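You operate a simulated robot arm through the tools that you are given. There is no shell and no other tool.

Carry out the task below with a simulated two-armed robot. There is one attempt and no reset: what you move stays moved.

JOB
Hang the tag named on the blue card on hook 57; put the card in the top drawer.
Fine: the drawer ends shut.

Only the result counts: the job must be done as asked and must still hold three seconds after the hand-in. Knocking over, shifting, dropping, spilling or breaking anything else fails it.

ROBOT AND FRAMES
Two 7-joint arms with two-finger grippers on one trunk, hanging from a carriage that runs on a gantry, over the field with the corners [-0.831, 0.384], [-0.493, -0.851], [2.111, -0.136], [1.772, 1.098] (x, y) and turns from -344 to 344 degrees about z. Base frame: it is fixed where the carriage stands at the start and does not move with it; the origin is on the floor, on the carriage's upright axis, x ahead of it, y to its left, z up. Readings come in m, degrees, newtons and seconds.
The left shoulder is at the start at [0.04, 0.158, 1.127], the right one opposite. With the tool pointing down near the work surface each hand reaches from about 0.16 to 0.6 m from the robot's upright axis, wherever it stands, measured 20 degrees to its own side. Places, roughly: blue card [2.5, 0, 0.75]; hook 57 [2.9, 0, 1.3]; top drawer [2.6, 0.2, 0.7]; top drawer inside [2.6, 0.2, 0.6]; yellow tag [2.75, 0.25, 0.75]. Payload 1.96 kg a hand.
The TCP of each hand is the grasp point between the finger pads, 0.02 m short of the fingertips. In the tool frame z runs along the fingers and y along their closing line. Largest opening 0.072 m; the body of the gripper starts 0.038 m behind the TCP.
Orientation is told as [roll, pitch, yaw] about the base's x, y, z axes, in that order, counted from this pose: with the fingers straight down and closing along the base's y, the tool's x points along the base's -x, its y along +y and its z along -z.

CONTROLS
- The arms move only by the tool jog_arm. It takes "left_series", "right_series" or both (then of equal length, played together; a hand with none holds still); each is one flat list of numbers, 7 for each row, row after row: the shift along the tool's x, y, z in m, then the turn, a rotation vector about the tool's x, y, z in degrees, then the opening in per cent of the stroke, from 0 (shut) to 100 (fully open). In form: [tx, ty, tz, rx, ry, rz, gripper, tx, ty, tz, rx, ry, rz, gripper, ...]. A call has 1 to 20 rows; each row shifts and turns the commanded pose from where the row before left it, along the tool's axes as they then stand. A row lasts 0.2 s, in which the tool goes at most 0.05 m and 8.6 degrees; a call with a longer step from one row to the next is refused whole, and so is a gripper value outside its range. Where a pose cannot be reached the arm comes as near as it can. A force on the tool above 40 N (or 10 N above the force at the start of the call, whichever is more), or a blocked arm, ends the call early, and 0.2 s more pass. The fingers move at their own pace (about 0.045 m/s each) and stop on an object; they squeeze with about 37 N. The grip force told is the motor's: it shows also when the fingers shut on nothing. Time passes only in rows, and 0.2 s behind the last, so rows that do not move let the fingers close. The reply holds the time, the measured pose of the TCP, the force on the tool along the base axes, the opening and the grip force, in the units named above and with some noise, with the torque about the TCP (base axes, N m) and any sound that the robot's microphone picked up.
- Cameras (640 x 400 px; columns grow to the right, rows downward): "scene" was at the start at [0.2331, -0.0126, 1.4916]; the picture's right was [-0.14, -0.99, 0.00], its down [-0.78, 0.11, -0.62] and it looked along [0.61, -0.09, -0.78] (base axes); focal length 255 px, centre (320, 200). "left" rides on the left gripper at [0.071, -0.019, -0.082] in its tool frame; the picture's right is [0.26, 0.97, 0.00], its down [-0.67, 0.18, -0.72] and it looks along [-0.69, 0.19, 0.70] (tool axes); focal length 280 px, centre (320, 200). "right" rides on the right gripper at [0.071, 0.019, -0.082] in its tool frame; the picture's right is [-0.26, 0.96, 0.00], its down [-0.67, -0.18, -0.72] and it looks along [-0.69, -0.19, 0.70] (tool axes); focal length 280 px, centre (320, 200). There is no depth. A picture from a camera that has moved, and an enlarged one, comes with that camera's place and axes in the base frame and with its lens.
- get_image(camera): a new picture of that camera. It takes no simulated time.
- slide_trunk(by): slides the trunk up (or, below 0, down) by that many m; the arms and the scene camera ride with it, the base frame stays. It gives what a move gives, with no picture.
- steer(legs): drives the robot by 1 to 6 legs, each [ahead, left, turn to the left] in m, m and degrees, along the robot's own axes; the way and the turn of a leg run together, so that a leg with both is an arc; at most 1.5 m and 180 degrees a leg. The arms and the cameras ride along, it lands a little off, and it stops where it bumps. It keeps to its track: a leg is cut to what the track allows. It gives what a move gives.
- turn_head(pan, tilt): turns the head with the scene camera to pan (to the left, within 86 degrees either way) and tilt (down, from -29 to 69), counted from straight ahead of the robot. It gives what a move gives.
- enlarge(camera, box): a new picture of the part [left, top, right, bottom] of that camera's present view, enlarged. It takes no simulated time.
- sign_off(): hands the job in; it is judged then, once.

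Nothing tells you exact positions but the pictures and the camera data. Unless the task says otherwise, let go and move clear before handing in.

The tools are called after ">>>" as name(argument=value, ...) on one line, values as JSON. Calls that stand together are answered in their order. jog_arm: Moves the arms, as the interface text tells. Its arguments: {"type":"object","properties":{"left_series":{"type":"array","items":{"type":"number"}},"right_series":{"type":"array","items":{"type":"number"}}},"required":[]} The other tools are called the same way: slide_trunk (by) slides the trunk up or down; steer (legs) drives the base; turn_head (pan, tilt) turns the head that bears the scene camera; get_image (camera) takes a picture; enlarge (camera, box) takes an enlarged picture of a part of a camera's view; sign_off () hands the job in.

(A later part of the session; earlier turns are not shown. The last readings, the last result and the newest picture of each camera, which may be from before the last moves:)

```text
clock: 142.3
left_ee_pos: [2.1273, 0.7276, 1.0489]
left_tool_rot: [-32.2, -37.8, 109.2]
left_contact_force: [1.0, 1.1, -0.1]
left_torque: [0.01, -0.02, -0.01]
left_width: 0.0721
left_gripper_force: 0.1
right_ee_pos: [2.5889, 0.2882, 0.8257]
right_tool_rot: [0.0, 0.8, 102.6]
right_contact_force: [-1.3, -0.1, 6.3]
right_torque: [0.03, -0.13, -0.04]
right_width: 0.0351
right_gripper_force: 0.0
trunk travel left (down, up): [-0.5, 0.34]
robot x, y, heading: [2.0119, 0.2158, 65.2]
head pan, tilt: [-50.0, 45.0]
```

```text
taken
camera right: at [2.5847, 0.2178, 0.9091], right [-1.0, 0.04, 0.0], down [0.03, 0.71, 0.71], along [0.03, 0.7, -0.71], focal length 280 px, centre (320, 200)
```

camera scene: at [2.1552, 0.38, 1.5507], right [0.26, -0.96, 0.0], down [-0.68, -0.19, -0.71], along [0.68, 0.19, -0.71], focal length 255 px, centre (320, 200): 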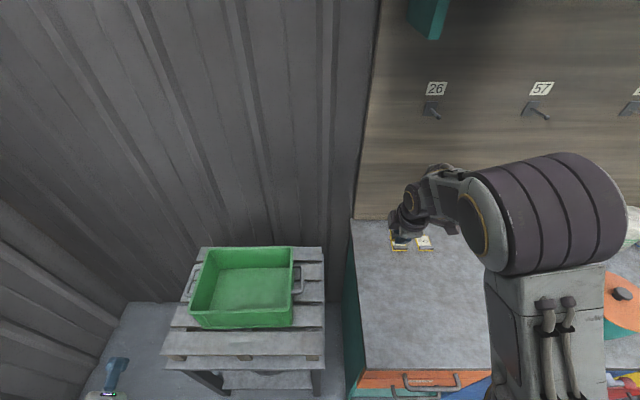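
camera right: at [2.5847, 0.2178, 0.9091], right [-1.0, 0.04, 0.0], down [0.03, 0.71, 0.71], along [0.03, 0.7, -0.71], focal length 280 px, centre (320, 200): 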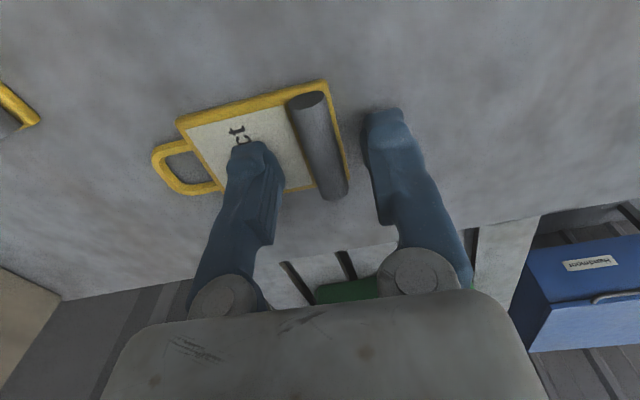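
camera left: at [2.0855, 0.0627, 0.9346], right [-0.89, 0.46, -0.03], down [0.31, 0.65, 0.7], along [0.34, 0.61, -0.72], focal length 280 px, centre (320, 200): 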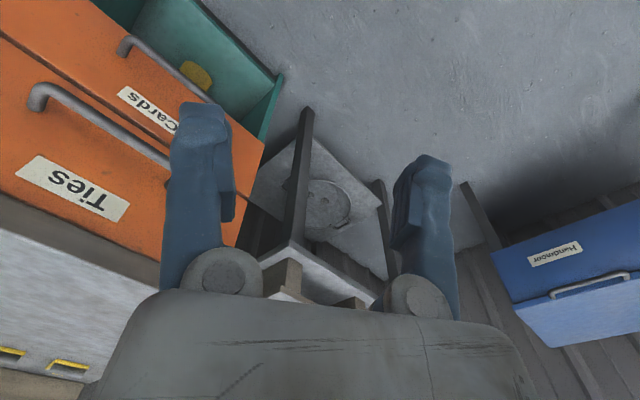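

A 6 N touch on the tag's plate, rod centred. I close here with a slight follow-down, as I did with the card.

>>> jog_arm(right_series=[0, 0, 0, 0, 0, 0, 38, 0, 0, 0.0003, 0, 0, 0, 25, 0, 0, 0.0004, 0, 0, 0, 10, 0, 0, 0.0005, 0, 0, 0, 0, 0, 0, 0, 0, 0, 0, 0, 0, 0, 0, 0, 0, 0, 0])

>>> enlarge(camera="right", box=[160, 70, 440, 245])

```text
clock: 143.7
left_ee_pos: [2.1268, 0.7262, 1.0496]
left_tool_rot: [-32.2, -37.8, 109.0]
left_contact_force: [-1.1, -0.4, 0.2]
left_torque: [-0.01, 0.0, -0.01]
left_width: 0.072
left_gripper_force: 0.0
right_ee_pos: [2.5879, 0.2882, 0.8247]
right_tool_rot: [0.0, 0.9, 102.6]
right_contact_force: [-2.0, 0.0, 6.2]
right_torque: [0.03, -0.02, 0.01]
right_width: 0.0099
right_gripper_force: 37.3
trunk travel left (down, up): [-0.5, 0.34]
robot x, y, heading: [2.009, 0.2185, 65.1]
head pan, tilt: [-50.0, 45.0]
```

```text
2.29 times, centred on (300, 158) of right
camera zoom: at [2.5843, 0.2177, 0.9077], right [-1.0, 0.04, 0.0], down [0.03, 0.71, 0.71], along [0.03, 0.7, -0.71], focal length 641 px, centre (366, 297)
```

zoom: 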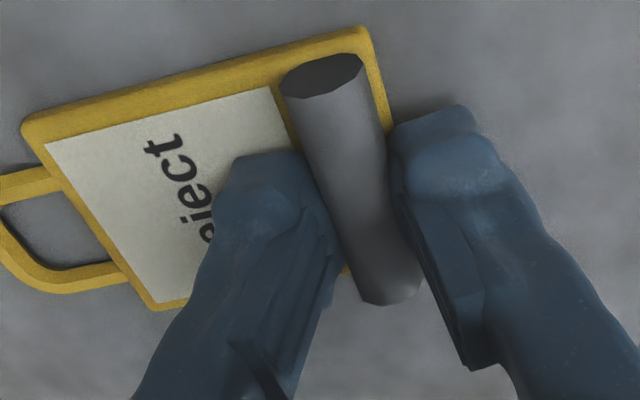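

Gripped at 9.9 mm. I lift slightly and watch whether the width stays steady.

>>> jog_arm(right_series=[0, 0, -0.005, 0, 0, 0, 0, 0, 0, -0.01, 0, 0, 0, 0, 0, 0, 0, 0, 0, 0, 0, 0, 0, 0, 0, 0, 0, 0, 0, 0, 0, 0, 0, 0, 0, 0, 0, 0, 0, 0, 0, 0, 0, 0, 0, 0, 0, 0, 0])

>>> enlarge(camera="right", box=[160, 70, 440, 245])

```text
clock: 145.3
left_ee_pos: [2.1264, 0.7271, 1.0496]
left_tool_rot: [-32.1, -37.8, 109.1]
left_contact_force: [-0.9, -0.5, 0.3]
left_torque: [0.02, -0.03, 0.02]
left_width: 0.0719
left_gripper_force: 0.1
right_ee_pos: [2.5881, 0.2888, 0.8383]
right_tool_rot: [-0.1, 0.8, 102.6]
right_contact_force: [-0.2, 0.7, -1.0]
right_torque: [-0.01, 0.0, 0.04]
right_width: 0.0094
right_gripper_force: 36.9
trunk travel left (down, up): [-0.5, 0.34]
robot x, y, heading: [2.0105, 0.217, 65.5]
head pan, tilt: [-50.0, 45.0]
```

```text
2.29 times, centred on (300, 158) of right
camera zoom: at [2.5844, 0.218, 0.9228], right [-1.0, 0.04, 0.0], down [0.03, 0.71, 0.71], along [0.03, 0.7, -0.71], focal length 641 px, centre (366, 297)
```

zoom: 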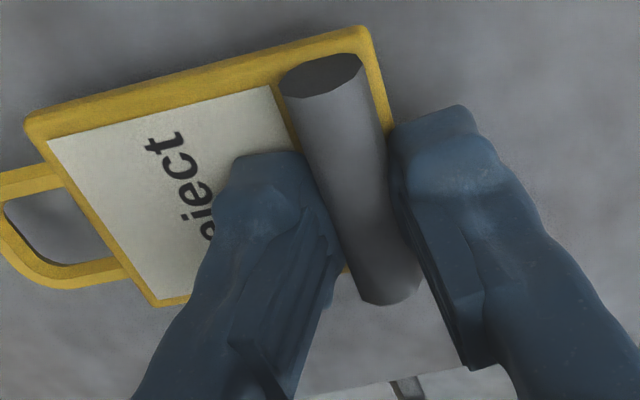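

I hold still two more seconds to see the trend.

>>> jog_arm(right_series=[0, 0, 0, 0, 0, 0, 0, 0, 0, 0, 0, 0, 0, 0, 0, 0, 0, 0, 0, 0, 0, 0, 0, 0, 0, 0, 0, 0, 0, 0, 0, 0, 0, 0, 0, 0, 0, 0, 0, 0, 0, 0, 0, 0, 0, 0, 0, 0, 0, 0, 0, 0, 0, 0, 0, 0])

>>> enlarge(camera="right", box=[160, 70, 440, 245])

```text
clock: 147.1
left_ee_pos: [2.1266, 0.7272, 1.0489]
left_tool_rot: [-32.2, -37.8, 109.1]
left_contact_force: [-0.6, -0.6, 0.2]
left_torque: [-0.01, 0.03, -0.02]
left_width: 0.0718
left_gripper_force: 0.1
right_ee_pos: [2.5898, 0.2903, 0.839]
right_tool_rot: [0.0, 0.8, 102.7]
right_contact_force: [0.2, -0.2, -0.2]
right_torque: [0.02, 0.0, 0.0]
right_width: 0.0094
right_gripper_force: 37.5
trunk travel left (down, up): [-0.5, 0.34]
robot x, y, heading: [2.0135, 0.2172, 65.2]
head pan, tilt: [-50.0, 45.0]
```

```text
2.29 times, centred on (300, 158) of right
camera zoom: at [2.5844, 0.218, 0.9228], right [-1.0, 0.04, 0.0], down [0.03, 0.71, 0.71], along [0.03, 0.7, -0.71], focal length 641 px, centre (366, 297)
```

zoom: 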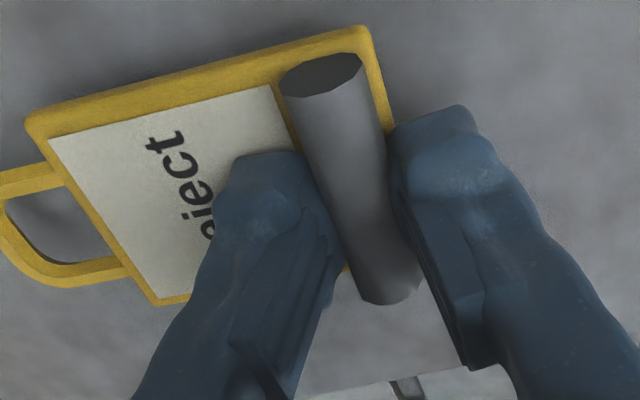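

Steady at 9.4 mm, but I'd like more depth. I set the tag down again, open slightly, press a little lower and regrip.

>>> jog_arm(right_series=[0, 0, 0.008, 0, 0, 0, 0, 0, 0, 0.0055, 0, 0, 0, 0, 0, 0, 0, 0, 0, 0, 20, 0, 0, 0, 0, 0, 0, 32, 0, 0, 0, 0, 0, 0, 32, 0, 0, 0.0005, 0, 0, 0, 32])

>>> enlarge(camera="right", box=[160, 70, 440, 245])

```text
clock: 148.5
left_ee_pos: [2.1268, 0.7265, 1.0507]
left_tool_rot: [-32.2, -37.8, 109.1]
left_contact_force: [-0.4, -0.2, 0.9]
left_torque: [0.03, -0.03, 0.04]
left_width: 0.072
left_gripper_force: 0.1
right_ee_pos: [2.5878, 0.2896, 0.8247]
right_tool_rot: [0.1, 0.9, 102.5]
right_contact_force: [-0.2, 0.4, 2.4]
right_torque: [-0.05, -0.04, -0.04]
right_width: 0.0227
right_gripper_force: 0.0
trunk travel left (down, up): [-0.5, 0.34]
robot x, y, heading: [2.0109, 0.218, 65.3]
head pan, tilt: [-50.0, 45.0]
```

```text
2.29 times, centred on (300, 158) of right
camera zoom: at [2.5843, 0.218, 0.909], right [-1.0, 0.04, 0.0], down [0.03, 0.71, 0.71], along [0.03, 0.7, -0.71], focal length 641 px, centre (366, 297)
```

zoom: 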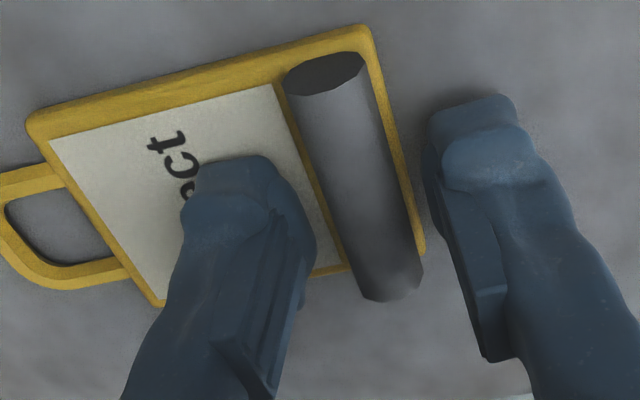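

The rod sits centred between fingers. I press about 1.5 mm lower and close.

>>> jog_arm(right_series=[0, 0, 0.001, 0, 0, 0, 26, 0, 0, 0.0008, 0, 0, 0, 20, 0, 0, 0.0005, 0, 0, 0, 12, 0, 0, 0.0005, 0, 0, 0, 0, 0, 0, 0, 0, 0, 0, 0, 0, 0, 0, 0, 0, 0, 0])

>>> enlarge(camera="right", box=[160, 70, 440, 245])

```text
clock: 149.8
left_ee_pos: [2.1266, 0.7262, 1.0489]
left_tool_rot: [-32.2, -37.7, 109.1]
left_contact_force: [0.3, -0.3, 0.0]
left_torque: [0.0, -0.01, 0.03]
left_width: 0.072
left_gripper_force: 0.0
right_ee_pos: [2.5887, 0.2893, 0.8244]
right_tool_rot: [-0.1, 0.9, 102.7]
right_contact_force: [-8.5, -3.6, 28.9]
right_torque: [0.02, -0.3, -0.06]
right_width: 0.0104
right_gripper_force: 37.2
trunk travel left (down, up): [-0.5, 0.34]
robot x, y, heading: [2.014, 0.2153, 65.4]
head pan, tilt: [-50.0, 45.0]
stopped in row 6 (right hand): the force on the tool passed its limit at 41 N (the readings are from after the stop); the commanded pose is now the measured one
```

```text
2.29 times, centred on (300, 158) of right
camera zoom: at [2.5851, 0.218, 0.907], right [-1.0, 0.04, 0.0], down [0.03, 0.71, 0.71], along [0.03, 0.7, -0.71], focal length 641 px, centre (366, 297)
```

zoom: 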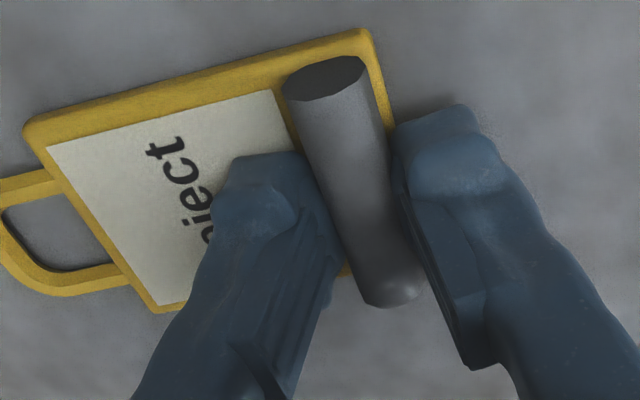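

Gripped at 10.4 mm, pressed fully down. I lift and check again.

>>> jog_arm(right_series=[0, 0, -0.002, 0, 0, 0, 0, 0, 0, -0.006, 0, 0, 0, 0, 0, 0, -0.01, 0, 0, 0, 0, 0, 0, -0.02, 0, 0, 0, 0, 0, 0, -0.03, 0, 0, 0, 0])

>>> enlarge(camera="right", box=[160, 70, 440, 245])

```text
clock: 151.0
left_ee_pos: [2.1277, 0.7273, 1.0504]
left_tool_rot: [-32.2, -37.8, 109.1]
left_contact_force: [-0.1, 0.0, 0.1]
left_torque: [0.01, -0.02, -0.02]
left_width: 0.0719
left_gripper_force: 0.0
right_ee_pos: [2.5886, 0.2893, 0.8904]
right_tool_rot: [0.0, 0.7, 102.7]
right_contact_force: [-0.4, 0.1, 0.6]
right_torque: [-0.01, -0.02, -0.01]
right_width: 0.0096
right_gripper_force: 36.9
trunk travel left (down, up): [-0.5, 0.34]
robot x, y, heading: [2.0104, 0.2167, 65.2]
head pan, tilt: [-50.0, 45.0]
```

```text
2.29 times, centred on (300, 158) of right
camera zoom: at [2.584, 0.2182, 0.9748], right [-1.0, 0.04, 0.0], down [0.03, 0.71, 0.71], along [0.03, 0.7, -0.71], focal length 641 px, centre (366, 297)
```

zoom: 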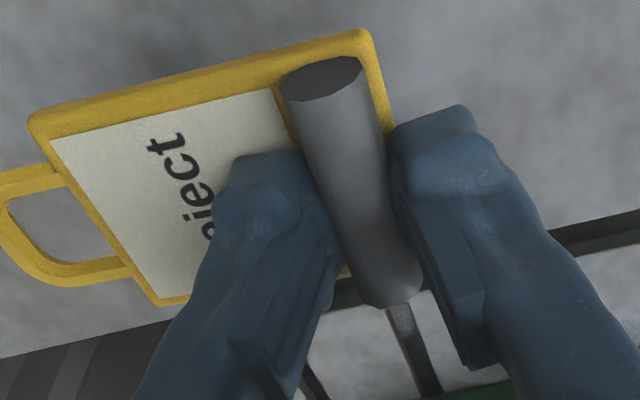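

Held at about 10 mm. I raise the tag 0.2 m and drive along the bench to bring the right shoulder in line with hook 57.

>>> jog_arm(right_series=[0, 0, -0.04, 0, 0, 0, 0, 0, 0, -0.045, 0, 0, 0, 0, 0, 0, -0.045, 0, 0, 0, 0, 0, 0, -0.045, 0, 0, 0, 0, 0, 0, -0.03, 0, 0, 0, 0])

>>> steer(legs=[[-0.268, -0.225, 0]])

>>> get_image(camera="scene")

>>> get_image(camera="right")

```text
clock: 152.2
left_ee_pos: [2.1266, 0.727, 1.0512]
left_tool_rot: [-32.2, -37.8, 109.1]
left_contact_force: [-0.3, 0.1, 1.1]
left_torque: [0.0, -0.02, 0.0]
left_width: 0.0719
left_gripper_force: 0.1
right_ee_pos: [2.5877, 0.2929, 1.0969]
right_tool_rot: [0.0, 0.8, 102.7]
right_contact_force: [0.2, 0.1, -0.5]
right_torque: [-0.02, 0.01, 0.0]
right_width: 0.0096
right_gripper_force: 36.4
trunk travel left (down, up): [-0.5, 0.34]
robot x, y, heading: [2.011, 0.2141, 65.4]
head pan, tilt: [-50.0, 45.0]
```

```text
clock: 154.4
left_ee_pos: [2.2194, 0.3891, 1.0494]
left_tool_rot: [-32.2, -37.8, 109.2]
left_contact_force: [-0.3, 0.1, 0.1]
left_torque: [0.04, 0.04, -0.02]
left_width: 0.072
left_gripper_force: 0.0
right_ee_pos: [2.6794, -0.0445, 1.0969]
right_tool_rot: [0.0, 0.9, 102.7]
right_contact_force: [0.0, -0.9, 0.1]
right_torque: [0.0, -0.01, 0.03]
right_width: 0.0095
right_gripper_force: 36.9
trunk travel left (down, up): [-0.5, 0.34]
robot x, y, heading: [2.1059, -0.1194, 65.2]
head pan, tilt: [-50.0, 45.0]
```

```text
taken
camera scene: at [2.2471, 0.0429, 1.5507], right [0.26, -0.96, 0.0], down [-0.68, -0.19, -0.71], along [0.68, 0.19, -0.71], focal length 255 px, centre (320, 200)
```

scene: 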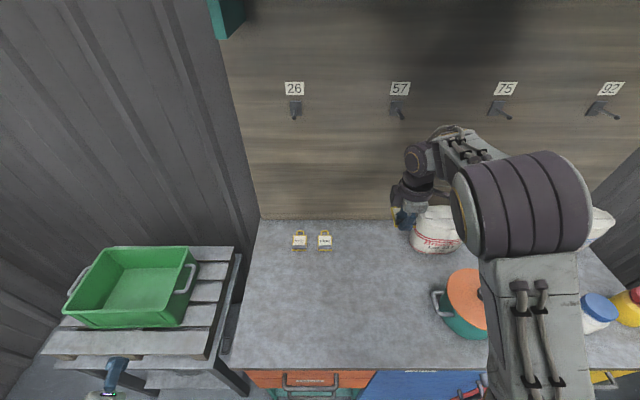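

```text
taken
camera right: at [2.6762, -0.1153, 1.1798], right [-1.0, 0.04, 0.0], down [0.03, 0.71, 0.71], along [0.03, 0.7, -0.71], focal length 280 px, centre (320, 200)
```

right: 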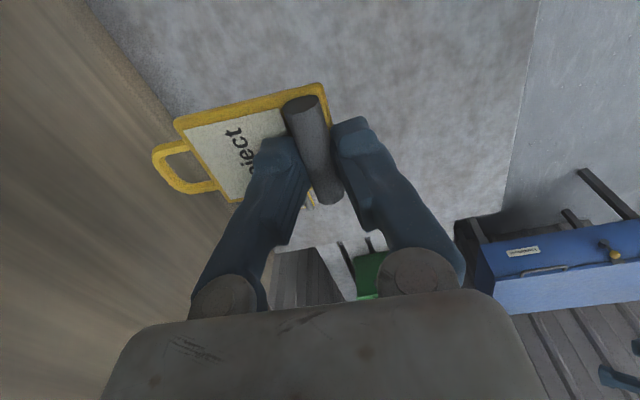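

The tag is now right below and in front of hook 57, with the grip steady at 9.5 mm. I enlarge the hook for a fresh fix.

>>> enlarge(camera="scene", box=[370, 75, 430, 130])

```text
7.27 times, centred on (400, 102) of scene
camera zoom: at [2.2471, 0.0429, 1.5507], right [0.26, -0.96, 0.0], down [-0.68, -0.19, -0.71], along [0.68, 0.19, -0.71], focal length 1857 px, centre (-262, 909)
```

zoom: 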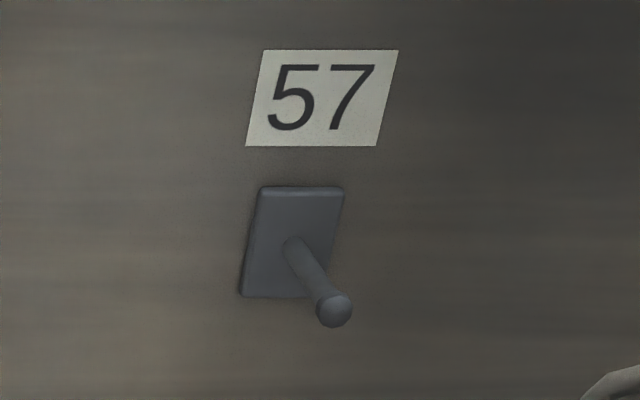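

Hook 57's knob is at about (2.856, 0.003, 1.2555), its prong running 56 mm back to the plate. I correct the hand's yaw by 3°, move forward to about 9 cm before the knob (below it) and start pitching the tag upright.

>>> jog_arm(right_series=[0.0015, -0.035, 0, 0, 0, -3, 0, 0.0015, -0.035, 0, 0, 0, 0, 0, 0, -0.02, 0, 0, 0, 0, 0, 0, 0, 0, 8.2, 0, 0, 0, 0, 0, 0, 8.2, 0, 0, 0, 0, 0, 0, 8.2, 0, 0, 0, 0, 0, 0, 8.2, 0, 0, 0, 0, 0, 0, 8.2, 0, 0, 0, 0, 0, 0, 8.2, 0, 0, 0])

>>> get_image(camera="right")

>>> get_image(camera="scene")

```text
clock: 156.4
left_ee_pos: [2.2188, 0.3898, 1.0508]
left_tool_rot: [-32.3, -37.8, 109.3]
left_contact_force: [0.3, 0.6, -0.7]
left_torque: [0.03, 0.01, 0.06]
left_width: 0.072
left_gripper_force: 0.1
right_ee_pos: [2.767, -0.0225, 1.0961]
right_tool_rot: [-49.3, 0.7, 105.7]
right_contact_force: [-0.6, 0.2, 0.3]
right_torque: [-0.02, -0.01, 0.0]
right_width: 0.0095
right_gripper_force: 37.1
trunk travel left (down, up): [-0.5, 0.34]
robot x, y, heading: [2.1015, -0.1248, 65.2]
head pan, tilt: [-50.0, 45.0]
```

```text
taken
camera right: at [2.7144, -0.1106, 1.137], right [-0.67, 0.07, -0.73], down [-0.59, 0.54, 0.6], along [0.44, 0.84, -0.32], focal length 280 px, centre (320, 200)
```

right: 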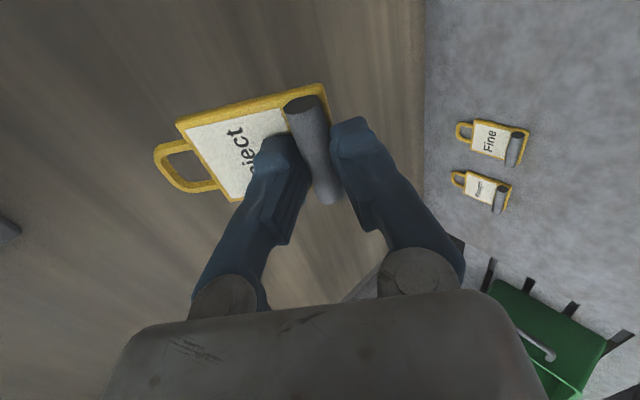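

```text
taken
camera scene: at [2.2469, 0.0431, 1.5507], right [0.26, -0.96, 0.0], down [-0.68, -0.19, -0.71], along [0.68, 0.19, -0.71], focal length 255 px, centre (320, 200)
```

scene: 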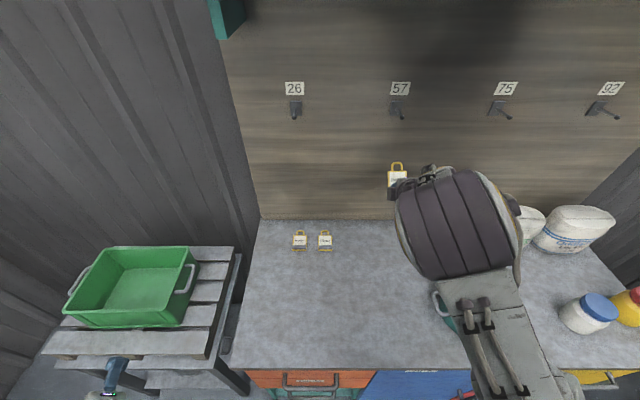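

All steady. I pitch the last 41° to bring the tag vertical.

>>> jog_arm(right_series=[0, 0, 0, 8.15, 0, 0, 0, 0, 0, 0, 8.15, 0, 0, 0, 0, 0, 0, 8.15, 0, 0, 0, 0, 0, 0, 8.15, 0, 0, 0, 0, 0, 0, 8.15, 0, 0, 0])

>>> get_image(camera="right")

>>> get_image(camera="scene")

```text
clock: 157.7
left_ee_pos: [2.2197, 0.3899, 1.0473]
left_tool_rot: [-32.2, -37.9, 109.3]
left_contact_force: [0.0, 0.7, 1.0]
left_torque: [0.03, 0.0, -0.02]
left_width: 0.072
left_gripper_force: 0.0
right_ee_pos: [2.7682, -0.0236, 1.0949]
right_tool_rot: [-89.9, 0.8, 105.9]
right_contact_force: [-0.6, 0.6, -0.3]
right_torque: [0.0, 0.02, 0.01]
right_width: 0.009
right_gripper_force: 37.0
trunk travel left (down, up): [-0.5, 0.34]
robot x, y, heading: [2.1046, -0.1202, 65.3]
head pan, tilt: [-50.0, 45.0]
```

```text
taken
camera right: at [2.708, -0.1133, 1.0782], right [-0.07, 0.24, -0.97], down [-0.87, 0.46, 0.18], along [0.48, 0.86, 0.18], focal length 280 px, centre (320, 200)
```

right: 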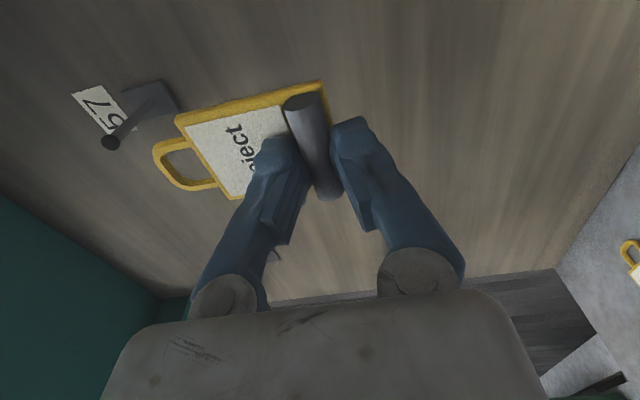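

```text
taken
camera scene: at [2.2472, 0.0429, 1.5508], right [0.26, -0.96, 0.0], down [-0.68, -0.19, -0.71], along [0.68, 0.19, -0.71], focal length 255 px, centre (320, 200)
```

scene: 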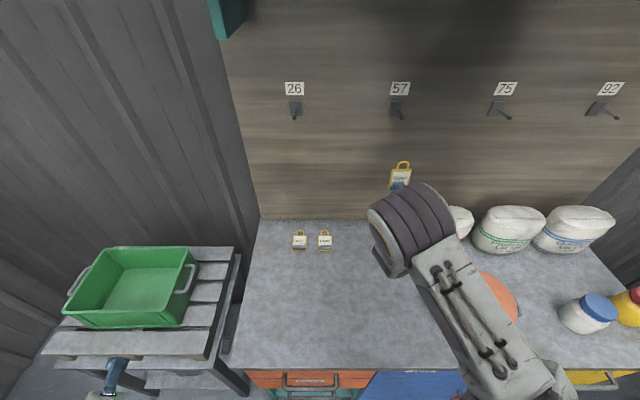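

The tag is upright and the hand camera shows hook 57 and the loop together. I enlarge that view to measure both.

>>> enlarge(camera="right", box=[60, 60, 340, 235])

>>> enlarge(camera="scene", box=[360, 80, 450, 210])

```text
2.29 times, centred on (200, 148) of right
camera zoom: at [2.708, -0.1133, 1.0782], right [-0.07, 0.24, -0.97], down [-0.87, 0.46, 0.18], along [0.48, 0.86, 0.18], focal length 641 px, centre (594, 320)
```

zoom: 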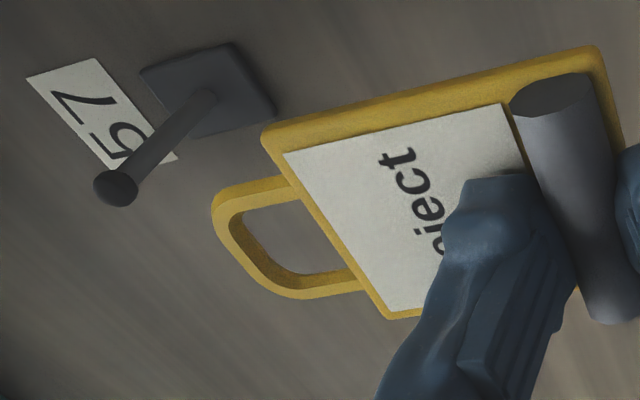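

```text
3.08 times, centred on (405, 145) of scene
camera zoom: at [2.2472, 0.0429, 1.5508], right [0.26, -0.96, 0.0], down [-0.68, -0.19, -0.71], along [0.68, 0.19, -0.71], focal length 786 px, centre (58, 369)
```

zoom: 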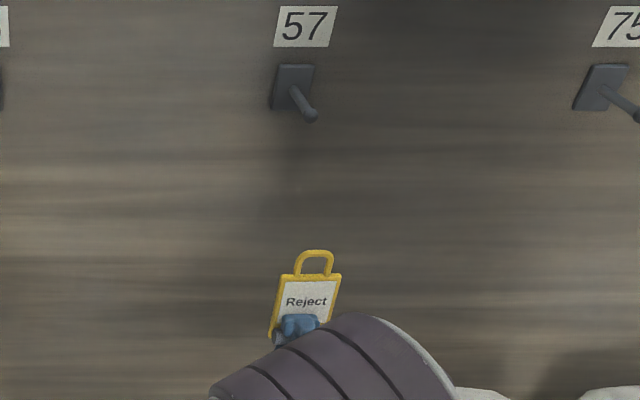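

I take the loop's hole at 4.5 mm right and 65.5 mm above the grasp point, and the knob about 94 mm higher and 68 mm ahead of the hole. I raise the hand 94 mm and shift 6 mm left, still well in front of the knob.

>>> jog_arm(right_series=[-0.002, -0.0315, 0, 0, 0, 0, 0, -0.002, -0.0315, 0, 0, 0, 0, 0, -0.002, -0.031, 0, 0, 0, 0, 0])

>>> get_image(camera="right")

>>> enlarge(camera="right", box=[60, 40, 340, 215])

>>> enlarge(camera="scene", box=[360, 70, 450, 150])

```text
clock: 158.4
left_ee_pos: [2.2185, 0.3904, 1.0484]
left_tool_rot: [-32.3, -37.8, 109.2]
left_contact_force: [-0.1, 0.9, -0.3]
left_torque: [0.03, -0.03, 0.0]
left_width: 0.0721
left_gripper_force: 0.1
right_ee_pos: [2.7649, -0.0165, 1.1909]
right_tool_rot: [-89.9, 0.9, 105.7]
right_contact_force: [0.1, 0.3, -0.2]
right_torque: [0.01, -0.04, -0.02]
right_width: 0.0091
right_gripper_force: 36.7
trunk travel left (down, up): [-0.5, 0.34]
robot x, y, heading: [2.1053, -0.1223, 65.3]
head pan, tilt: [-50.0, 45.0]
```

```text
taken
camera right: at [2.7062, -0.1064, 1.1726], right [-0.07, 0.24, -0.97], down [-0.87, 0.46, 0.17], along [0.49, 0.86, 0.18], focal length 280 px, centre (320, 200)
```

right: 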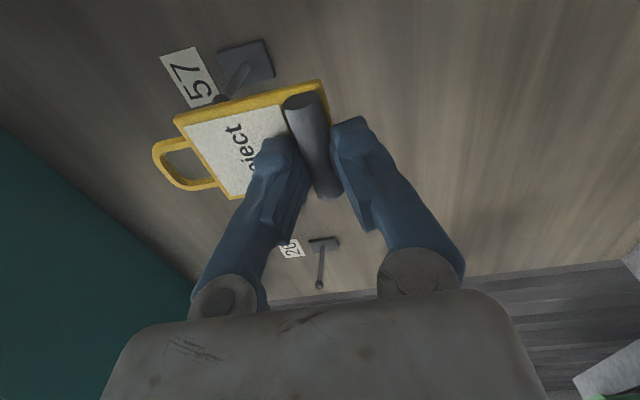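

```text
2.29 times, centred on (200, 128) of right
camera zoom: at [2.7062, -0.1064, 1.1726], right [-0.07, 0.24, -0.97], down [-0.87, 0.46, 0.17], along [0.49, 0.86, 0.18], focal length 641 px, centre (594, 366)
```

zoom: 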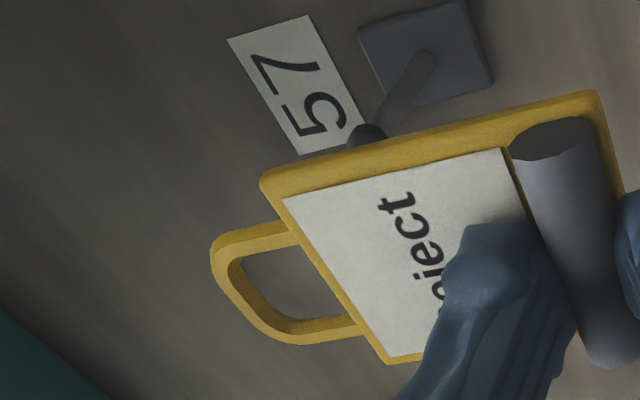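

```text
5.00 times, centred on (405, 110) of scene
camera zoom: at [2.247, 0.0431, 1.5507], right [0.26, -0.96, 0.0], down [-0.68, -0.19, -0.71], along [0.68, 0.19, -0.71], focal length 1276 px, centre (-105, 650)
```

zoom: 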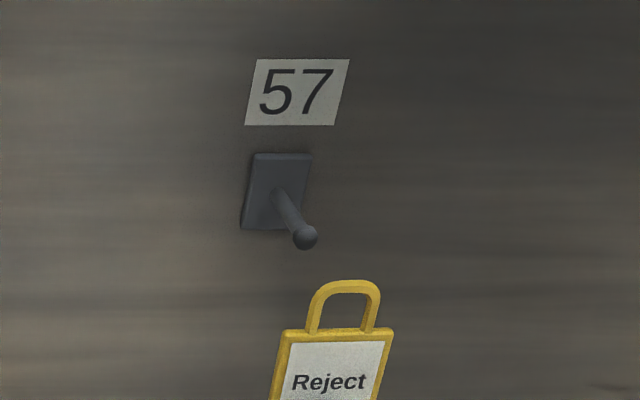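

Both views put the hole within 2 mm of the knob's line. I advance 5 cm to just before the knob and check again.

>>> jog_arm(right_series=[0.0005, 0, 0.025, 0, 0, 0, 0, 0, 0, 0.022, 0, 0, 0, 0])

>>> enlarge(camera="right", box=[60, 40, 340, 215])

>>> enlarge(camera="scene", box=[360, 70, 450, 150])

```text
clock: 159.1
left_ee_pos: [2.2181, 0.3893, 1.0509]
left_tool_rot: [-32.2, -37.8, 109.2]
left_contact_force: [0.1, 0.2, -0.2]
left_torque: [-0.01, 0.01, 0.0]
left_width: 0.0721
left_gripper_force: 0.1
right_ee_pos: [2.8116, -0.0047, 1.1914]
right_tool_rot: [-89.9, 0.9, 105.7]
right_contact_force: [0.1, -0.4, -0.1]
right_torque: [-0.05, 0.01, 0.0]
right_width: 0.0092
right_gripper_force: 36.7
trunk travel left (down, up): [-0.5, 0.34]
robot x, y, heading: [2.107, -0.1211, 65.2]
head pan, tilt: [-50.0, 45.0]
```

```text
2.29 times, centred on (200, 128) of right
camera zoom: at [2.7514, -0.0944, 1.1725], right [-0.07, 0.24, -0.97], down [-0.87, 0.46, 0.17], along [0.49, 0.86, 0.18], focal length 641 px, centre (594, 366)
```

zoom: 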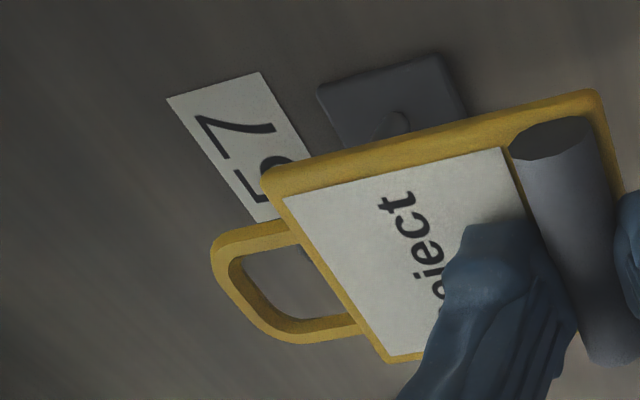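

```text
5.00 times, centred on (405, 110) of scene
camera zoom: at [2.2471, 0.0431, 1.5508], right [0.26, -0.96, 0.0], down [-0.68, -0.19, -0.71], along [0.68, 0.19, -0.71], focal length 1276 px, centre (-105, 650)
```

zoom: 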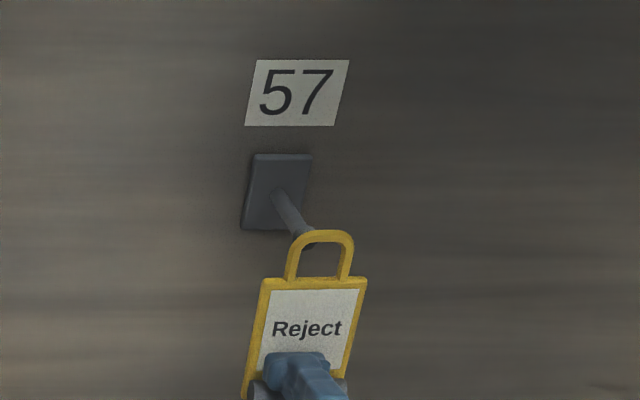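

The hole is now just in front of the knob, about 1–2 mm low and right by the scene view. I trim by under a millimetre and advance 12 mm.

>>> jog_arm(right_series=[-0.0007, -0.0008, 0.006, 0, 0, 0, 0, 0, 0, 0.006, 0, 0, 0, 0])

>>> enlarge(camera="scene", box=[360, 70, 450, 150])

>>> enlarge(camera="right", box=[60, 40, 340, 215])

```text
clock: 159.7
left_ee_pos: [2.2187, 0.3904, 1.0507]
left_tool_rot: [-32.2, -37.6, 109.2]
left_contact_force: [-0.5, 0.4, 0.1]
left_torque: [0.02, 0.01, 0.01]
left_width: 0.072
left_gripper_force: 0.0
right_ee_pos: [2.8223, -0.0, 1.1919]
right_tool_rot: [-89.9, 0.8, 105.7]
right_contact_force: [0.3, 1.1, 0.2]
right_torque: [0.04, -0.01, -0.01]
right_width: 0.0089
right_gripper_force: 36.4
trunk travel left (down, up): [-0.5, 0.34]
robot x, y, heading: [2.1046, -0.1238, 65.2]
head pan, tilt: [-50.0, 45.0]
```

```text
5.00 times, centred on (405, 110) of scene
camera zoom: at [2.2471, 0.0431, 1.5507], right [0.26, -0.96, 0.0], down [-0.68, -0.19, -0.71], along [0.68, 0.19, -0.71], focal length 1276 px, centre (-105, 650)
```

zoom: 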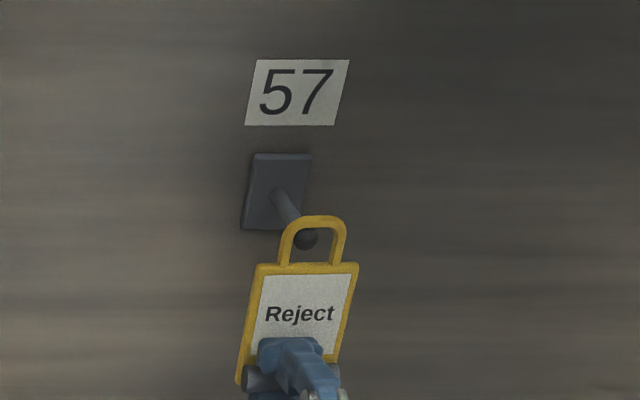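

```text
2.29 times, centred on (200, 128) of right
camera zoom: at [2.7627, -0.0903, 1.1734], right [-0.07, 0.24, -0.97], down [-0.87, 0.46, 0.17], along [0.49, 0.86, 0.18], focal length 641 px, centre (594, 366)
```

zoom: 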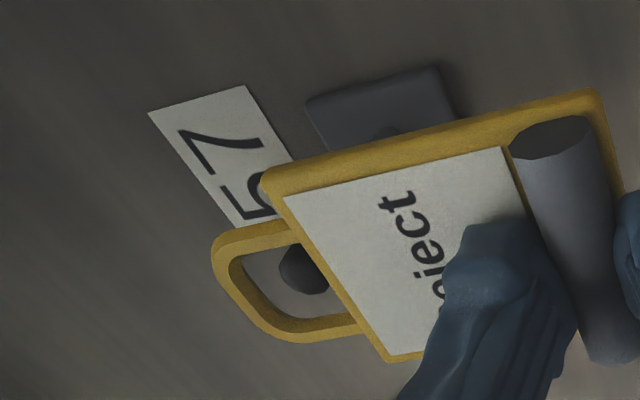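

The knob shows inside the hole in both views. I advance 12 mm more, watching the force.

>>> jog_arm(right_series=[-0.0003, 0, 0.006, 0, 0, 0, 0, 0, 0, 0.006, 0, 0, 0, 0])

>>> enlarge(camera="scene", box=[360, 70, 450, 150])

>>> enlarge(camera="right", box=[60, 40, 340, 215])

```text
clock: 160.2
left_ee_pos: [2.219, 0.39, 1.0499]
left_tool_rot: [-32.2, -37.9, 109.2]
left_contact_force: [-0.4, 0.4, -0.7]
left_torque: [0.02, -0.01, -0.03]
left_width: 0.0721
left_gripper_force: 0.1
right_ee_pos: [2.8339, 0.0031, 1.1912]
right_tool_rot: [-89.9, 0.8, 105.7]
right_contact_force: [0.0, -0.5, 0.2]
right_torque: [-0.01, -0.02, -0.02]
right_width: 0.0086
right_gripper_force: 36.6
trunk travel left (down, up): [-0.5, 0.34]
robot x, y, heading: [2.1033, -0.1249, 65.4]
head pan, tilt: [-50.0, 45.0]
```

```text
5.00 times, centred on (405, 110) of scene
camera zoom: at [2.2471, 0.0431, 1.5507], right [0.26, -0.96, 0.0], down [-0.68, -0.19, -0.71], along [0.68, 0.19, -0.71], focal length 1276 px, centre (-105, 650)
```

zoom: 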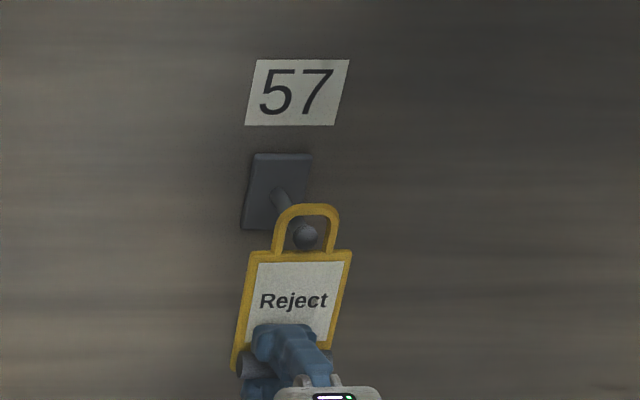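

```text
2.29 times, centred on (200, 128) of right
camera zoom: at [2.7743, -0.0869, 1.1735], right [-0.07, 0.24, -0.97], down [-0.87, 0.46, 0.17], along [0.49, 0.86, 0.18], focal length 641 px, centre (594, 366)
```

zoom: 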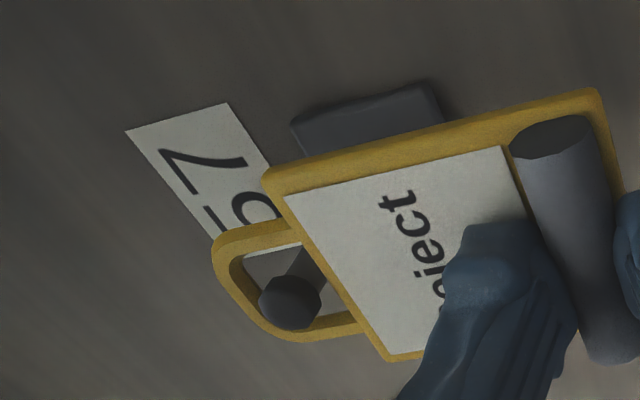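

The knob has passed through the loop without any contact. I advance 26 mm further along the prong, lowering 2 mm meanwhile.

>>> jog_arm(right_series=[0, 0.0008, 0.008, 0, 0, 0, 0, 0, 0.0007, 0.009, 0, 0, 0, 0, 0, 0.0005, 0.009, 0, 0, 0, 0])

>>> enlarge(camera="scene", box=[360, 70, 450, 150])

>>> enlarge(camera="right", box=[60, 40, 340, 215])

```text
clock: 161.1
left_ee_pos: [2.2183, 0.3909, 1.05]
left_tool_rot: [-32.1, -37.8, 109.2]
left_contact_force: [-1.2, 0.0, 0.4]
left_torque: [0.01, 0.02, 0.02]
left_width: 0.072
left_gripper_force: 0.0
right_ee_pos: [2.8587, 0.0103, 1.1878]
right_tool_rot: [-89.9, 0.8, 105.7]
right_contact_force: [-0.1, 0.9, 0.5]
right_torque: [0.01, 0.05, -0.01]
right_width: 0.0087
right_gripper_force: 36.6
trunk travel left (down, up): [-0.5, 0.34]
robot x, y, heading: [2.1012, -0.1242, 65.2]
head pan, tilt: [-50.0, 45.0]
```

```text
5.00 times, centred on (405, 110) of scene
camera zoom: at [2.2471, 0.0431, 1.5507], right [0.26, -0.96, 0.0], down [-0.68, -0.19, -0.71], along [0.68, 0.19, -0.71], focal length 1276 px, centre (-105, 650)
```

zoom: 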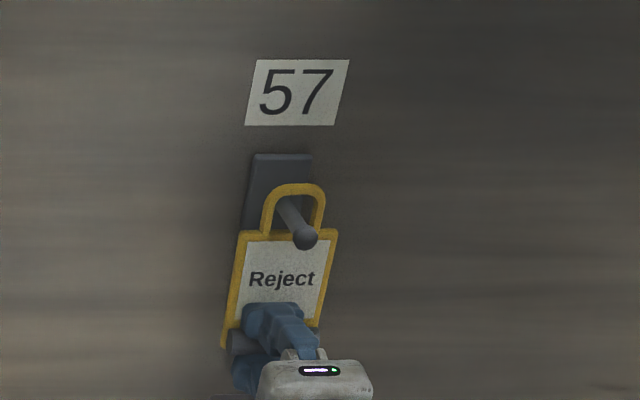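

```text
2.29 times, centred on (200, 128) of right
camera zoom: at [2.7995, -0.0802, 1.171], right [-0.07, 0.24, -0.97], down [-0.87, 0.46, 0.17], along [0.49, 0.86, 0.18], focal length 641 px, centre (594, 366)
```

zoom: 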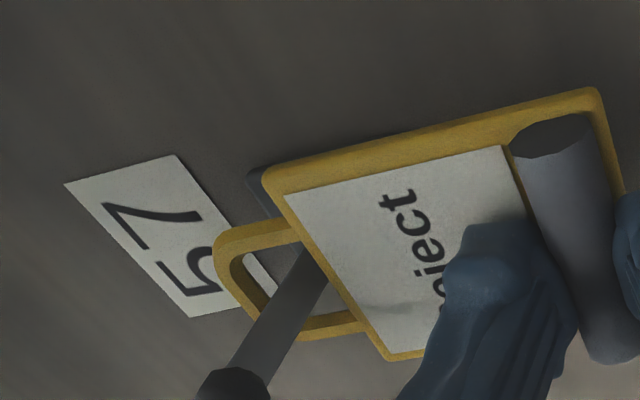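

The prong runs through the loop, the knob well in front. I lower gently until the loop rests on the prong.

>>> jog_arm(right_series=[0, 0.002, 0, 0, 0, 0, 0, 0, 0.002, 0, 0, 0, 0, 0])

>>> enlarge(camera="right", box=[60, 40, 340, 215])

```text
clock: 161.7
left_ee_pos: [2.2187, 0.389, 1.0503]
left_tool_rot: [-32.3, -37.7, 109.2]
left_contact_force: [0.3, 0.5, 0.0]
left_torque: [0.02, 0.01, 0.01]
left_width: 0.0723
left_gripper_force: 0.1
right_ee_pos: [2.8593, 0.009, 1.1852]
right_tool_rot: [-89.9, 0.9, 105.7]
right_contact_force: [0.3, -1.0, -0.4]
right_torque: [-0.03, 0.0, 0.0]
right_width: 0.0086
right_gripper_force: 37.2
trunk travel left (down, up): [-0.5, 0.34]
robot x, y, heading: [2.1013, -0.1243, 65.2]
head pan, tilt: [-50.0, 45.0]
```

```text
2.29 times, centred on (200, 128) of right
camera zoom: at [2.7992, -0.0801, 1.1671], right [-0.07, 0.24, -0.97], down [-0.87, 0.46, 0.17], along [0.49, 0.86, 0.18], focal length 641 px, centre (594, 366)
```

zoom: 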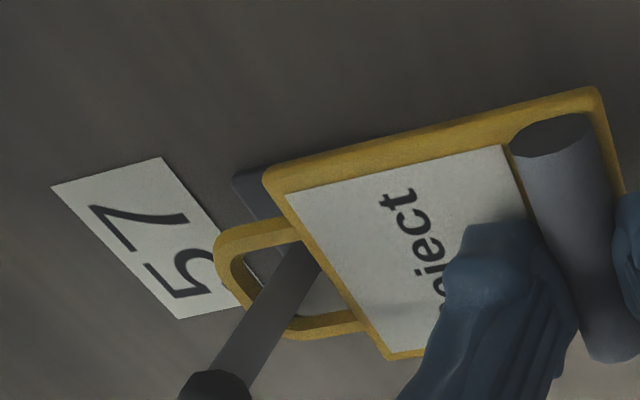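

Still a small gap under the loop's top. I lower a little more.

>>> jog_arm(right_series=[0, 0.0015, 0, 0, 0, 0, 0, 0, 0.0015, 0, 0, 0, 0, 0])

>>> enlarge(camera="right", box=[60, 40, 340, 215])

```text
clock: 162.2
left_ee_pos: [2.2186, 0.39, 1.0507]
left_tool_rot: [-32.2, -37.8, 109.2]
left_contact_force: [0.1, 0.6, 0.4]
left_torque: [0.0, -0.01, -0.02]
left_width: 0.0722
left_gripper_force: 0.0
right_ee_pos: [2.8594, 0.0091, 1.1823]
right_tool_rot: [-90.0, 0.9, 105.7]
right_contact_force: [0.1, -0.3, 2.9]
right_torque: [-0.02, 0.0, -0.01]
right_width: 0.0084
right_gripper_force: 36.1
trunk travel left (down, up): [-0.5, 0.34]
robot x, y, heading: [2.1047, -0.1186, 65.3]
head pan, tilt: [-50.0, 45.0]
```

```text
2.29 times, centred on (200, 128) of right
camera zoom: at [2.7996, -0.0801, 1.165], right [-0.07, 0.24, -0.97], down [-0.87, 0.46, 0.17], along [0.49, 0.86, 0.18], focal length 641 px, centre (594, 366)
```

zoom: 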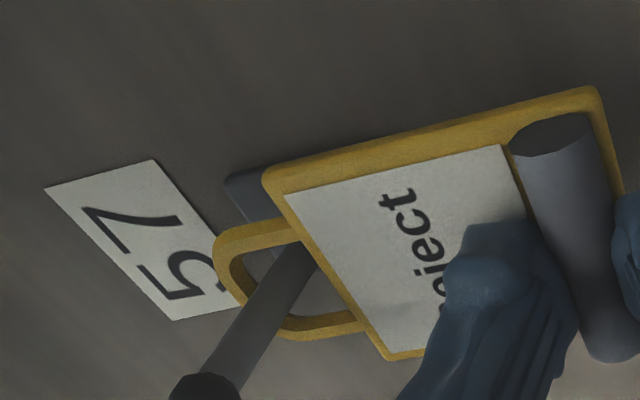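

The loop now bears lightly on the prong (3 N). I open the fingers gently.

>>> jog_arm(right_series=[0, 0, 0, 0, 0, 0, 18, 0, 0, -0.001, 0, 0, 0, 32, 0, 0, -0.001, 0, 0, 0, 48, 0, 0, 0, 0, 0, 0, 60, 0, 0, 0, 0, 0, 0, 60])

>>> get_image(camera="right")

>>> enlarge(camera="scene", box=[360, 70, 450, 150])

```text
clock: 163.4
left_ee_pos: [2.2178, 0.3899, 1.0489]
left_tool_rot: [-32.3, -37.8, 109.3]
left_contact_force: [0.3, 0.6, 0.1]
left_torque: [0.01, 0.0, 0.04]
left_width: 0.0722
left_gripper_force: 0.0
right_ee_pos: [2.8575, 0.0097, 1.1811]
right_tool_rot: [-90.0, 0.8, 105.6]
right_contact_force: [0.4, 0.1, 0.0]
right_torque: [0.01, 0.03, 0.03]
right_width: 0.0432
right_gripper_force: 0.1
trunk travel left (down, up): [-0.5, 0.34]
robot x, y, heading: [2.1045, -0.123, 65.2]
head pan, tilt: [-50.0, 45.0]
```

```text
taken
camera right: at [2.7972, -0.0804, 1.1644], right [-0.07, 0.24, -0.97], down [-0.87, 0.46, 0.17], along [0.49, 0.86, 0.18], focal length 280 px, centre (320, 200)
```

right: 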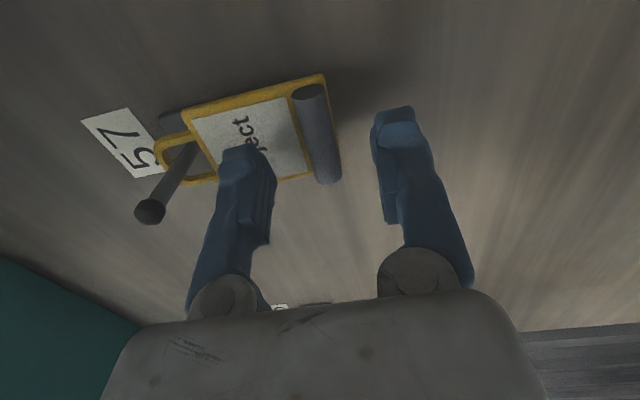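

```text
5.00 times, centred on (405, 110) of scene
camera zoom: at [2.247, 0.0431, 1.5507], right [0.26, -0.96, 0.0], down [-0.68, -0.19, -0.71], along [0.68, 0.19, -0.71], focal length 1276 px, centre (-105, 650)
```

zoom: 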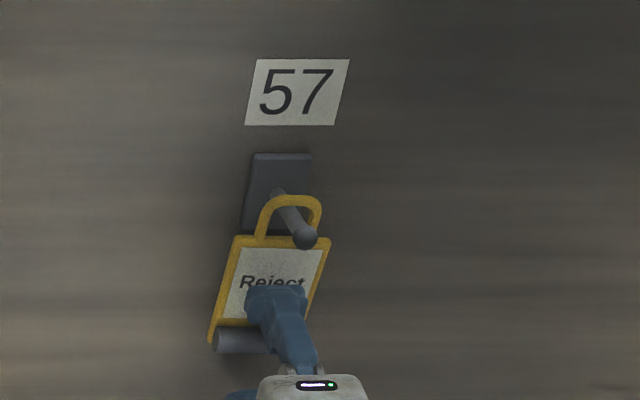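

The tag hangs on hook 57. I withdraw the hand straight back.

>>> jog_arm(right_series=[0, 0, -0.01, 0, 0, 0, 60, 0, 0, -0.02, 0, 0, 0, 60, 0, 0, -0.03, 0, 0, 0, 60, 0, 0, -0.03, 0, 0, 0, 60, 0, 0.02, -0.02, 0, 0, 0, 60])

>>> get_image(camera="right")

>>> enlarge(camera="scene", box=[360, 70, 450, 150])

>>> get_image(camera="scene")

```text
clock: 164.7
left_ee_pos: [2.2193, 0.3901, 1.051]
left_tool_rot: [-32.2, -37.8, 109.1]
left_contact_force: [0.9, -0.5, -0.7]
left_torque: [0.02, -0.02, 0.0]
left_width: 0.0722
left_gripper_force: 0.0
right_ee_pos: [2.7516, -0.0216, 1.1614]
right_tool_rot: [-89.9, 1.0, 105.6]
right_contact_force: [0.1, 0.8, 0.4]
right_torque: [0.0, 0.0, -0.04]
right_width: 0.0435
right_gripper_force: 0.1
trunk travel left (down, up): [-0.5, 0.34]
robot x, y, heading: [2.1056, -0.1217, 65.3]
head pan, tilt: [-50.0, 45.0]
```

```text
taken
camera right: at [2.6913, -0.1106, 1.1446], right [-0.07, 0.24, -0.97], down [-0.87, 0.46, 0.17], along [0.49, 0.86, 0.18], focal length 280 px, centre (320, 200)
```

right: 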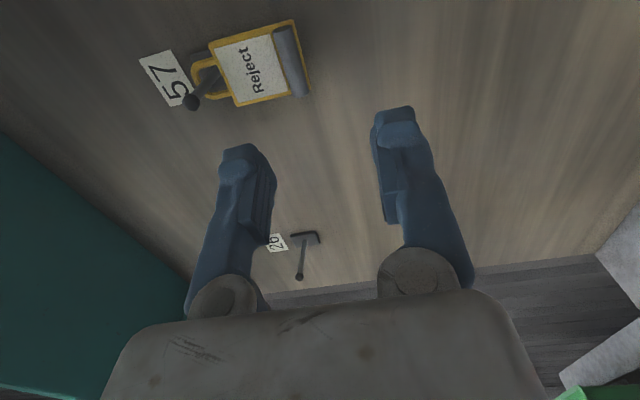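

```text
5.00 times, centred on (405, 110) of scene
camera zoom: at [2.2469, 0.0431, 1.5507], right [0.26, -0.96, 0.0], down [-0.68, -0.19, -0.71], along [0.68, 0.19, -0.71], focal length 1276 px, centre (-105, 650)
```

zoom: 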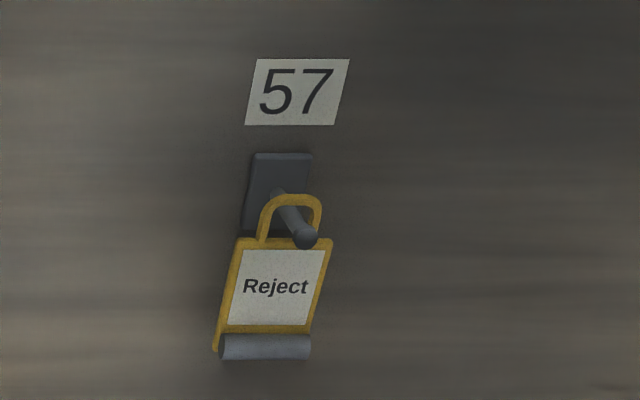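

```text
taken
camera scene: at [2.2469, 0.0431, 1.5507], right [0.26, -0.96, 0.0], down [-0.68, -0.19, -0.71], along [0.68, 0.19, -0.71], focal length 255 px, centre (320, 200)
```

scene: 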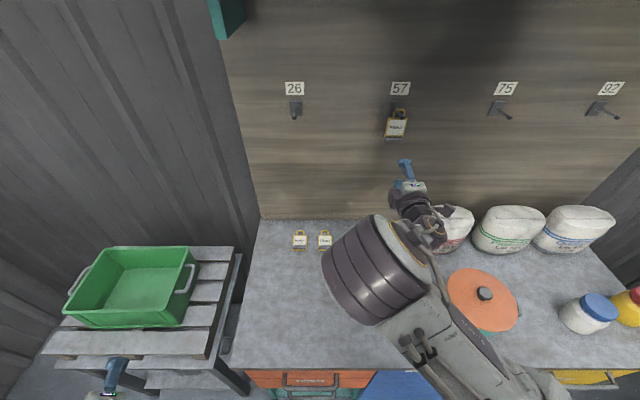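

The tag hangs freely on hook 57. I drive straight back from the bench to be clear and then look over the drawer and bench.

>>> steer(legs=[[-0.26, 0.304, 0]])

>>> turn_head(pan=-50, tilt=35)

>>> get_image(camera="scene")

```text
clock: 167.1
left_ee_pos: [1.8358, 0.2798, 1.0494]
left_tool_rot: [-32.2, -37.7, 109.2]
left_contact_force: [-0.2, 0.2, 0.8]
left_torque: [0.01, 0.0, 0.0]
left_width: 0.072
left_gripper_force: 0.0
right_ee_pos: [2.3699, -0.13, 1.1616]
right_tool_rot: [-89.9, 0.9, 105.7]
right_contact_force: [-0.2, 0.5, 0.8]
right_torque: [0.03, -0.02, 0.0]
right_width: 0.0431
right_gripper_force: 0.1
trunk travel left (down, up): [-0.5, 0.34]
robot x, y, heading: [1.7214, -0.2324, 65.4]
head pan, tilt: [-50.0, 45.0]
```

```text
clock: 167.9
left_ee_pos: [1.8363, 0.2801, 1.0514]
left_tool_rot: [-32.2, -37.8, 109.3]
left_contact_force: [0.0, -0.2, 0.6]
left_torque: [0.0, -0.01, 0.0]
left_width: 0.072
left_gripper_force: 0.1
right_ee_pos: [2.3691, -0.1308, 1.1616]
right_tool_rot: [-89.8, 0.9, 105.7]
right_contact_force: [-0.4, 0.1, -0.4]
right_torque: [-0.02, -0.02, -0.02]
right_width: 0.0432
right_gripper_force: 0.1
trunk travel left (down, up): [-0.5, 0.34]
robot x, y, heading: [1.7189, -0.2302, 65.3]
head pan, tilt: [-50.0, 35.0]
```

```text
taken
camera scene: at [1.8711, -0.0647, 1.5655], right [0.27, -0.96, 0.0], down [-0.55, -0.15, -0.82], along [0.79, 0.22, -0.57], focal length 255 px, centre (320, 200)
```

scene: 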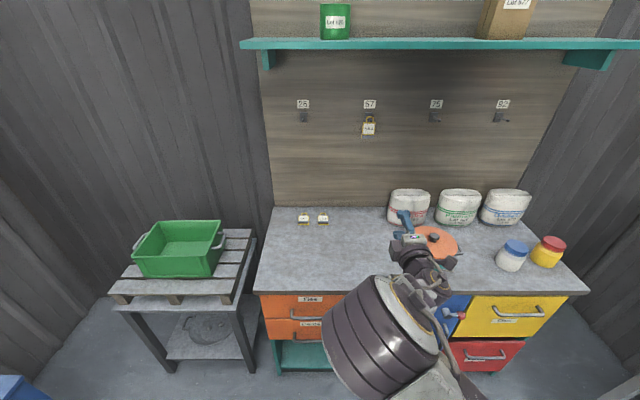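

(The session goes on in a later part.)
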